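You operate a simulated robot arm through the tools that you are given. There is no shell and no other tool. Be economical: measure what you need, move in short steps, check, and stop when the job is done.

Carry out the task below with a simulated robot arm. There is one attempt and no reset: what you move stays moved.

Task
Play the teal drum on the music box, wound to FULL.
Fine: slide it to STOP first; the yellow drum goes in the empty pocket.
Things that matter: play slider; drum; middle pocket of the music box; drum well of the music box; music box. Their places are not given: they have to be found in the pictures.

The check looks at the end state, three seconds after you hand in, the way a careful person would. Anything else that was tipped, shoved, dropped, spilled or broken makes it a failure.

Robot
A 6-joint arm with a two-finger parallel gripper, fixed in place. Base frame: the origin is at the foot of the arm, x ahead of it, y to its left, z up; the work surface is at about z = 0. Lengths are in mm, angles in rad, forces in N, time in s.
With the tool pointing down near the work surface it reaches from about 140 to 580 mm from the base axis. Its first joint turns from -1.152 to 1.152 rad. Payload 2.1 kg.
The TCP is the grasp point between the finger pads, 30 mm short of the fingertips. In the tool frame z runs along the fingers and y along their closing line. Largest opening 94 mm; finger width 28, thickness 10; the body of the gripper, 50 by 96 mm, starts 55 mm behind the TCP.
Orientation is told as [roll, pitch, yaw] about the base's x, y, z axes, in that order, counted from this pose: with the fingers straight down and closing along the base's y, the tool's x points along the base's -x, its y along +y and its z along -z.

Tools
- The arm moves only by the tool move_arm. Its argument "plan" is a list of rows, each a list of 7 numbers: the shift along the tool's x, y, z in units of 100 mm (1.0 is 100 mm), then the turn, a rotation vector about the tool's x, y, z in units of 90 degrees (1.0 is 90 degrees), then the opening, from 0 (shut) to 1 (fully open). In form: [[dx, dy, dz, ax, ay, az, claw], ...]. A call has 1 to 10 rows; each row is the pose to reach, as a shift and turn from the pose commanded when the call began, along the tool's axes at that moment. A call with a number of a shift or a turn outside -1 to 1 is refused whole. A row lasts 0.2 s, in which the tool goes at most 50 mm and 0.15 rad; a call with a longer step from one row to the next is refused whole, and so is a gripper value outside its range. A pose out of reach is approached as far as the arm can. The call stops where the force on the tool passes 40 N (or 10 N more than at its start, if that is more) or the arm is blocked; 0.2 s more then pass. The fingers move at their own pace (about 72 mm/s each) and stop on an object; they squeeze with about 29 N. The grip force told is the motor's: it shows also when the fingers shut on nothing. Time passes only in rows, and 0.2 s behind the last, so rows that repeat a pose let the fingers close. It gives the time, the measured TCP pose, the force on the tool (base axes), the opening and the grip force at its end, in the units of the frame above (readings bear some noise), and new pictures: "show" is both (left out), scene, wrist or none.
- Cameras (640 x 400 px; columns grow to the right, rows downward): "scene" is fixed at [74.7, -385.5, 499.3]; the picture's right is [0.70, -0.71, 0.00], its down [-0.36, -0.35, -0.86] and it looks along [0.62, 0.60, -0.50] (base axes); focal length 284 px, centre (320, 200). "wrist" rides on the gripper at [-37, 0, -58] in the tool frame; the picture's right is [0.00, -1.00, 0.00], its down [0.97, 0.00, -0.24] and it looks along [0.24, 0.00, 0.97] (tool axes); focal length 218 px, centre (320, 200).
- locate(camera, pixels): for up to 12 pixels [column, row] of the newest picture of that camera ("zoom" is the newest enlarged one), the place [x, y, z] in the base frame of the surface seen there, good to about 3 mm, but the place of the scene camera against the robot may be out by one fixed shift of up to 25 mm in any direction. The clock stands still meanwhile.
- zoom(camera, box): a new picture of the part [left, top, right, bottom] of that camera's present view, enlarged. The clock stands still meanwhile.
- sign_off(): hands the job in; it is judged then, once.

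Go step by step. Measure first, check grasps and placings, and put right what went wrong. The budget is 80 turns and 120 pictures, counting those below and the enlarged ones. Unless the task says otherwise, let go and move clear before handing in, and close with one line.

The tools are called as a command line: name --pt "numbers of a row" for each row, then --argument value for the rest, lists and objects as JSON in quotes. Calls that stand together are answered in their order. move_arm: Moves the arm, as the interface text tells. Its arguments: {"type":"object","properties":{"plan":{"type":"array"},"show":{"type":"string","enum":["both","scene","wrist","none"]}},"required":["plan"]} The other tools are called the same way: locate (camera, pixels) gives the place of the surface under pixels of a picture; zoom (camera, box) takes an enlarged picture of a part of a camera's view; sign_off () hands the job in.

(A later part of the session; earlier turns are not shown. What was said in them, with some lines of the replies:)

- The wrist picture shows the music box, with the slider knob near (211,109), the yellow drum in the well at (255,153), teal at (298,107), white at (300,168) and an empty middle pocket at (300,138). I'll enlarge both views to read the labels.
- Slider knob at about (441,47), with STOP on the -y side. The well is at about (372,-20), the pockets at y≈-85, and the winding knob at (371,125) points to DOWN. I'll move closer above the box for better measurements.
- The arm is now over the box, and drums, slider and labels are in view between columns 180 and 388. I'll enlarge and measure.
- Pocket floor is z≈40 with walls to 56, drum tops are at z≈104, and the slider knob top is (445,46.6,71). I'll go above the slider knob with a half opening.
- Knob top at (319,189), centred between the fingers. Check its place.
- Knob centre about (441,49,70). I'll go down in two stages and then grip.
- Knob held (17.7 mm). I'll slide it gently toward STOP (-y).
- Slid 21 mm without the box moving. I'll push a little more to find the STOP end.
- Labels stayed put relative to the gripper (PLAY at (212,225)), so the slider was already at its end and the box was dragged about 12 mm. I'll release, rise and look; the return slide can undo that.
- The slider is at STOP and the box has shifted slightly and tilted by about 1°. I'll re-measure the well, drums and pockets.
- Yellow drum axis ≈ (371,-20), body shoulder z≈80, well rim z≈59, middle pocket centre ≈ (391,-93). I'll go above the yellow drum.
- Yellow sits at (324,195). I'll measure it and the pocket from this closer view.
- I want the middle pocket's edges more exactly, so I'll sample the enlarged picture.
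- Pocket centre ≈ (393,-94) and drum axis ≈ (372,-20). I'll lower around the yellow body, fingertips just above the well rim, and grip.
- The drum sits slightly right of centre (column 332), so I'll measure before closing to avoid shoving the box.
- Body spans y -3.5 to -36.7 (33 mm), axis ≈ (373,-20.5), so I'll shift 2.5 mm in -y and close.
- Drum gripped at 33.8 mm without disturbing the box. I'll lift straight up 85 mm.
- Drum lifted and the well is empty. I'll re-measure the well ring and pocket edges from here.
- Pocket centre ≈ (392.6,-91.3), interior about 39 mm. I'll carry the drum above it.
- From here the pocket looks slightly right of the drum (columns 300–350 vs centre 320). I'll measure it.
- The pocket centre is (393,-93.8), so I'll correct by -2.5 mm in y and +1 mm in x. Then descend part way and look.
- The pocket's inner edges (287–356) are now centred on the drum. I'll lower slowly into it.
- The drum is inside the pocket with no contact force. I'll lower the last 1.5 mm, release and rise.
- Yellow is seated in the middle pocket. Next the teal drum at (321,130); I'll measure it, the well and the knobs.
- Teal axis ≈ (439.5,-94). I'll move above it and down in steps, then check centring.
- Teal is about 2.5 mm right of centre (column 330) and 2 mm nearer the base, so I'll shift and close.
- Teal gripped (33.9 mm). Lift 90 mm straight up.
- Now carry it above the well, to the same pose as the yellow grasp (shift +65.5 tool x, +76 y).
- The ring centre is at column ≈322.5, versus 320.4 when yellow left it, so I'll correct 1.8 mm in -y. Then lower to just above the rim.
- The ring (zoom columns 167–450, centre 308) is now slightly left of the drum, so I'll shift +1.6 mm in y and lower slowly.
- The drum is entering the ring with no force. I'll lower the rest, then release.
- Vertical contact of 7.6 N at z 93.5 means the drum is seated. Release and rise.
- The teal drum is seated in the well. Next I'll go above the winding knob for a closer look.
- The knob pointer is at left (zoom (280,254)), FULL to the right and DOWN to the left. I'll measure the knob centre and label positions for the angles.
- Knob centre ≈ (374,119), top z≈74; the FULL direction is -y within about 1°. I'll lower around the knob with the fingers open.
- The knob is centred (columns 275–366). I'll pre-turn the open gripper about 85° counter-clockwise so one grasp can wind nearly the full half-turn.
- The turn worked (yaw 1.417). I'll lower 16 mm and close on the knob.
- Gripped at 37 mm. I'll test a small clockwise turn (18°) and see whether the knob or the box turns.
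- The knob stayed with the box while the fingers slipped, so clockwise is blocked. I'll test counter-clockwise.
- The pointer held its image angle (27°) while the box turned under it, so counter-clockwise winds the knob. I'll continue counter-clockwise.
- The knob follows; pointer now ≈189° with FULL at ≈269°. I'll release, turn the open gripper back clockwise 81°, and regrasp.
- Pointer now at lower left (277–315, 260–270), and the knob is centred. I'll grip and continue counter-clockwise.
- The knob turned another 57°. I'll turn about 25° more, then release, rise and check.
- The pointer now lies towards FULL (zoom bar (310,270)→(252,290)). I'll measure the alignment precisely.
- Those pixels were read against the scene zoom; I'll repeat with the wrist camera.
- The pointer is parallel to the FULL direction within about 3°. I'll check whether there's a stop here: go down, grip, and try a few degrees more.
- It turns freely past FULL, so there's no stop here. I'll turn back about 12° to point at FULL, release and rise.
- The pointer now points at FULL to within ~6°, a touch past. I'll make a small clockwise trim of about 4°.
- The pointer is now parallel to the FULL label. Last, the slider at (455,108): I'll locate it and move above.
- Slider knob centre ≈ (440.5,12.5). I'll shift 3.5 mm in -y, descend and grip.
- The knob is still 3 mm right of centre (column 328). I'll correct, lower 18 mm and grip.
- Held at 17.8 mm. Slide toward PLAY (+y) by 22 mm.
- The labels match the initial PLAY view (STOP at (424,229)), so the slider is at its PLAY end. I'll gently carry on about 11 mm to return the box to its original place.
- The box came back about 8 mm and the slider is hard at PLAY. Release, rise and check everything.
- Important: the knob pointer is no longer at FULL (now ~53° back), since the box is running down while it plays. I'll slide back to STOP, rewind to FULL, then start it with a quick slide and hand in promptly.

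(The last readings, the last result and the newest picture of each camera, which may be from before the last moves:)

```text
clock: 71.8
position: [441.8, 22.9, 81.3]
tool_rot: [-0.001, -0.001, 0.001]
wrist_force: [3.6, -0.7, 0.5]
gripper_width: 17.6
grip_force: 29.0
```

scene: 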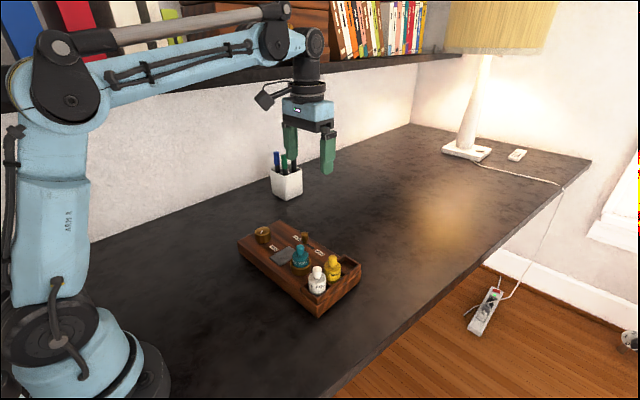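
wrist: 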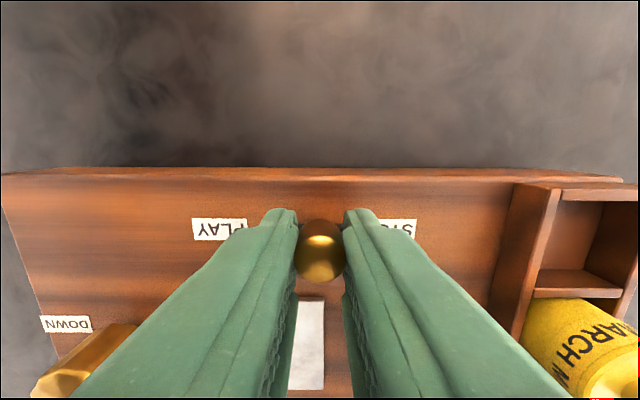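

About 3 mm short of the STOP end (PLAY label at column 219 vs 212). I'll push 3 mm more, release, rise and look at the knob.

move_arm --pt "0 -0.03 0 0 0 0 0" --pt "0 -0.03 0 0 0 0 0" --pt "0 -0.03 0 0 0 0 0.35" --pt "0 -0.03 0 0 0 0 0.4" --pt "0 -0.03 -0.3 0 0 0 0.4" --pt "0 -0.03 -0.7 0 0 0 0.6" --pt "0 -0.03 -1.0 0 0 0 0.7" --show "none"

move_arm --pt "0.2 0.3 -0.15 0 0 0 0.8" --pt "0.4 0.6 -0.15 0 0 0 0.8" --pt "0.6 0.9 -0.15 0 0 0 0.8" --pt "0.67 1.0 -0.15 0 0 0 0.8" --pt "0.67 1.0 -0.15 0 0 0 0.8" --show "wrist"

zoom --camera "wrist" --box '[220, 80, 460, 240]'

```text
clock: 73.4
position: [440.9, 19.0, 182.4]
tool_rot: [0.0, -0.001, 0.002]
wrist_force: [-0.3, 0.1, -0.2]
gripper_width: 65.9
grip_force: 0.1
```

```text
clock: 74.6
position: [374.2, 121.8, 195.9]
tool_rot: [0.001, -0.003, 0.0]
wrist_force: [0.8, -0.2, 0.4]
gripper_width: 75.3
grip_force: 0.1
```

wrist: 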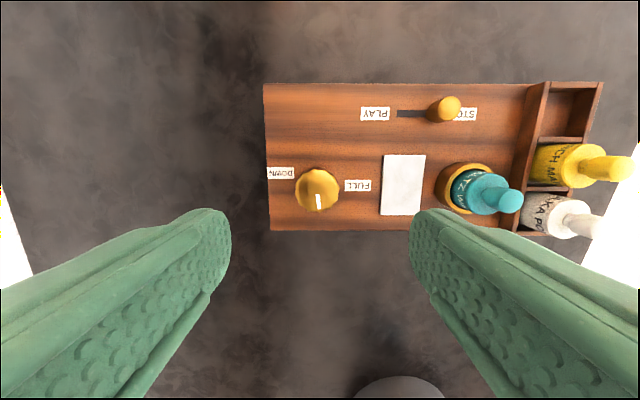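

```text
2.50 times, centred on (340, 160) of wrist
```

zoom: 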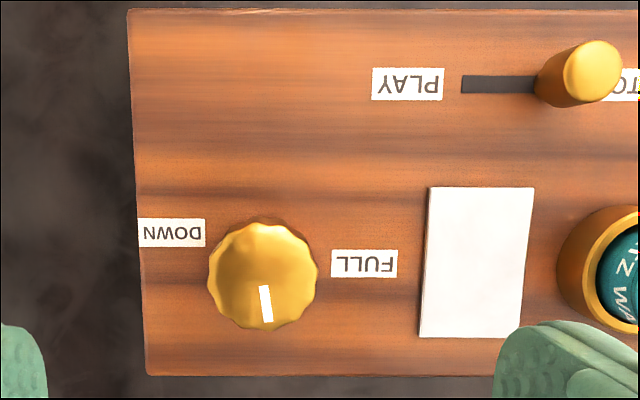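

At STOP the pointer now rests pointing down (~83° short of FULL). I'll descend on the knob (2 mm left), grip and rewind counter-clockwise.

move_arm --pt "0 0.02 0.4 0 0 0 0.7" --pt "0 0.02 0.8 0 0 0 0.7" --pt "0 0.02 1.0 0 0 0 0.7" --pt "0 0.02 1.0 0 0 0 0.7" --show "wrist"

```text
clock: 75.6
position: [374.5, 124.6, 95.2]
tool_rot: [0.0, -0.001, 0.002]
wrist_force: [-0.8, 0.9, 0.0]
gripper_width: 65.7
grip_force: 0.0
```

wrist: 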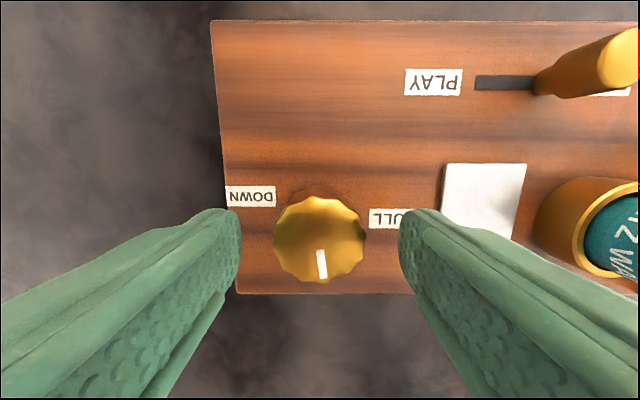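

Centred. Lower, grip and start winding.

move_arm --pt "0 0 0.12 0 0 0 0.6" --pt "0 0 0.12 0 0 0 0.2" --pt "0 0 0.12 0 0 0 0.2" --pt "0 0 0.12 0 0 0 0.2" --pt "0 0 0.12 0 0 -0.09 0.2" --pt "0 0 0.12 0 0 -0.18 0.2" --pt "0 0 0.12 0 0 -0.27 0.2" --pt "0 0 0.12 0 0 -0.36 0.2" --pt "0 0 0.12 0 0 -0.45 0.2" --pt "0 0 0.12 0 0 -0.54 0.2" --show "none"

move_arm --pt "0 0 0 0 0 -0.09 0.2" --pt "0 0 0 0 0 -0.18 0.2" --pt "0 0 0 0 0 -0.27 0.2" --pt "0 0 0 0 0 -0.36 0.2" --pt "0 0 0 0 0 -0.45 0.2" --pt "0 0 0 0 0 -0.47 0.2" --pt "0 0 0 0 0 -0.47 0.2" --show "wrist"

```text
clock: 77.8
position: [373.1, 122.0, 83.2]
tool_rot: [0.001, -0.004, 0.851]
wrist_force: [-4.6, 15.3, 10.8]
gripper_width: 37.1
grip_force: 28.9
```

```text
clock: 79.4
position: [375.1, 122.3, 83.8]
tool_rot: [-0.001, 0.001, 1.589]
wrist_force: [0.9, -5.0, 0.5]
gripper_width: 36.9
grip_force: 28.7
```

wrist: 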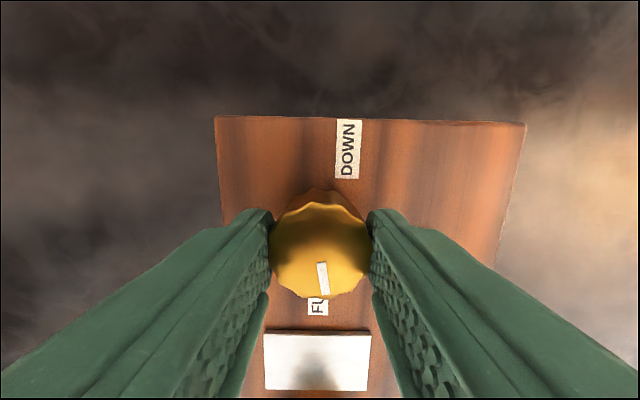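

The pointer is at FULL, a few degrees past as allowance for run-down. Release, rise, turn the gripper back, and go over the slider.

move_arm --pt "0 0 0 0 0 0 0.6" --pt "0 0 0 0 0 0 0.7" --pt "0 0 -0.4 0 0 0 0.7" --pt "0 0 -0.8 0 0 0 0.7" --pt "0 0 -1.0 0 0 0.09 0.7" --pt "0 0 -1.0 0 0 0.18 0.7" --pt "0 0 -1.0 0 0 0.27 0.7" --pt "0 0 -1.0 0 0 0.36 0.7" --pt "0 0 -1.0 0 0 0.45 0.7" --pt "0 0 -1.0 0 0 0.54 0.7" --show "none"

move_arm --pt "0 0 -0.1 0 0 0.09 0.7" --pt "0 0 -0.1 0 0 0.18 0.7" --pt "0 0 -0.1 0 0 0.27 0.7" --pt "0 0 -0.1 0 0 0.36 0.7" --pt "0 0 -0.1 0 0 0.45 0.7" --pt "0 0 -0.1 0 0 0.47 0.7" --pt "0 0 -0.1 0 0 0.47 0.7" --show "wrist"

zoom --camera "wrist" --box '[240, 80, 480, 240]'

```text
clock: 81.6
position: [373.5, 123.4, 184.6]
tool_rot: [0.0, -0.003, 0.738]
wrist_force: [-0.9, 0.7, -1.0]
gripper_width: 65.7
grip_force: 0.1
```

```text
clock: 83.2
position: [373.0, 122.4, 193.1]
tool_rot: [-0.001, -0.002, 0.0]
wrist_force: [0.5, -0.8, 0.3]
gripper_width: 65.8
grip_force: 0.0
```

wrist: 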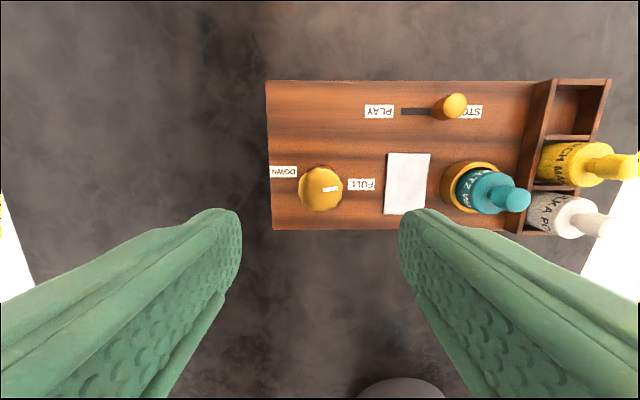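

```text
2.50 times, centred on (360, 160) of wrist
```

zoom: 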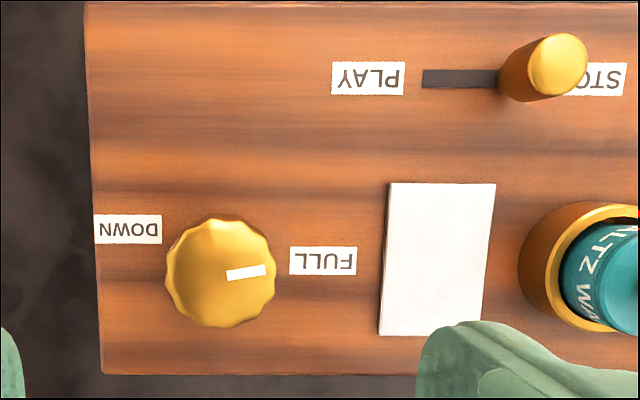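

The knob is at FULL. I'll move above the slider knob.

move_arm --pt "-0.2 -0.31 0.0 0 0 0 0.45" --pt "-0.4 -0.62 0.0 0 0 0 0.45" --pt "-0.6 -0.92 0.0 0 0 0 0.45" --pt "-0.67 -1.0 0.3 0 0 0 0.45" --pt "-0.67 -1.0 0.7 0 0 0 0.45" --pt "-0.67 -1.0 0.93 0 0 0 0.45" --pt "-0.67 -1.0 0.93 0 0 0 0.45" --show "wrist"

```text
clock: 84.8
position: [441.2, 21.5, 101.8]
tool_rot: [0.001, -0.002, 0.001]
wrist_force: [0.0, 0.4, -0.2]
gripper_width: 42.4
grip_force: 0.0
```

wrist: 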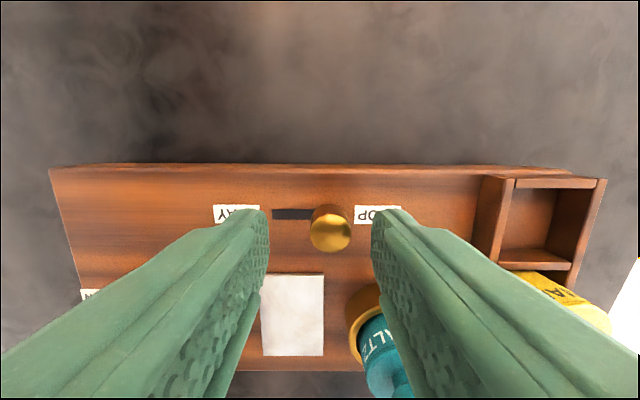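

The knob is 4 mm right of centre; I'll correct, lower and grip.

move_arm --pt "0 -0.04 0 0 0 0 0.45" --pt "0 -0.04 0.19 0 0 0 0.45" --pt "0 -0.04 0.19 0 0 0 0.45" --pt "0 -0.04 0.19 0 0 0 0" --pt "0 -0.04 0.19 0 0 0 0" --pt "0 -0.04 0.19 0 0 0 0" --show "wrist"

```text
clock: 86.2
position: [440.0, 18.2, 82.5]
tool_rot: [0.0, -0.002, 0.001]
wrist_force: [0.1, -1.0, 0.2]
gripper_width: 17.3
grip_force: 29.1
```

wrist: 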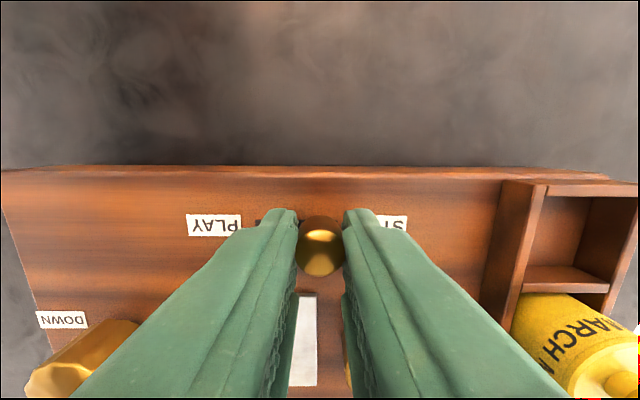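

Gripped at STOP (17.3 mm). Now one swift stroke: slide to PLAY, release and rise clear.

move_arm --pt "0 0.1 0 0 0 0 0" --pt "0 0.19 0 0 0 0 0" --pt "0 0.245 0 0 0 0 0" --pt "0 0.25 0 0 0 0 0.4" --pt "0 0.25 -0.05 0 0 0 0.45" --pt "0 0.25 -0.5 0 0 0 0.5" --pt "0 0.25 -0.95 0 0 0 0.6" --show "both"

zoom --camera "scene" --box '[220, 205, 380, 325]'

```text
clock: 87.8
position: [443.4, 44.4, 177.7]
tool_rot: [0.0, -0.001, 0.003]
wrist_force: [0.0, -0.7, 0.4]
gripper_width: 56.4
grip_force: 0.1
```

scene: 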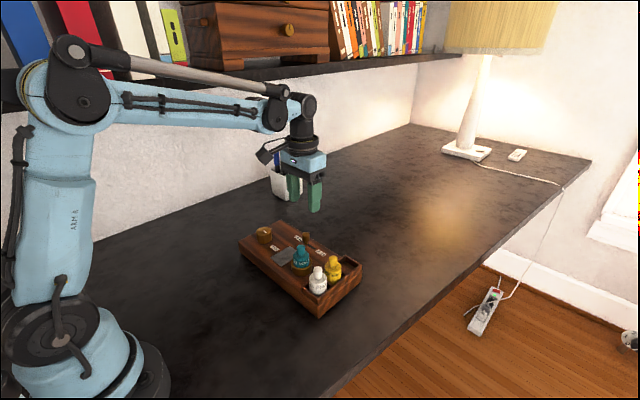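
wrist: 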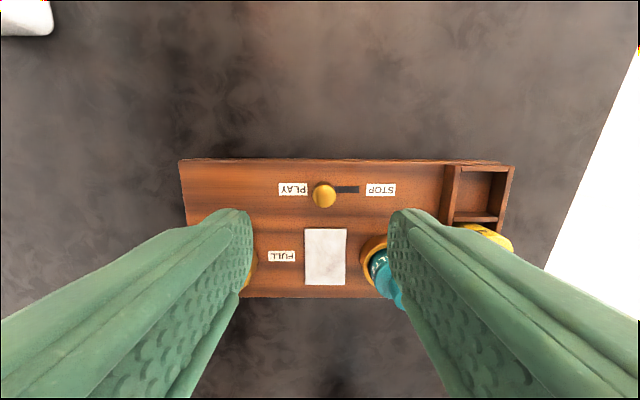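

```text
3.33 times, centred on (300, 265) of scene
```

zoom: 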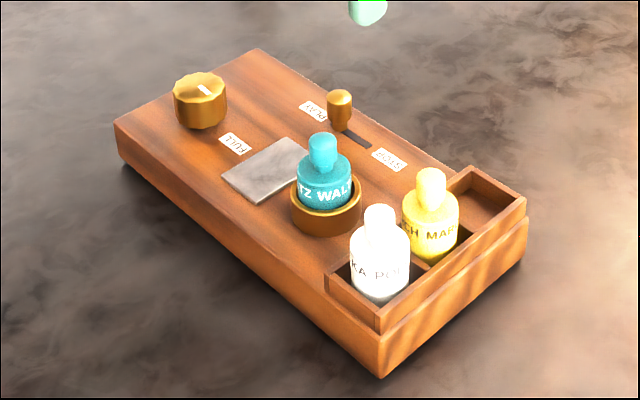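

The slider sits at PLAY (knob at (324,196), next to the PLAY label), the knob pointer is at FULL and only starting to run, teal is in the well and yellow in the middle pocket. The gripper is clear, so I'm handing in now.

sign_off

```text
The job is handed in.
```

The teal drum is in the well with the slider at PLAY, the yellow drum is in the middle pocket, and the box was wound to FULL just before play. The knob runs down at about 13° per second while it plays, so by the check it will read somewhat below FULL. My first slide to STOP dragged the music box about 12 mm, and I moved it most of the way back.
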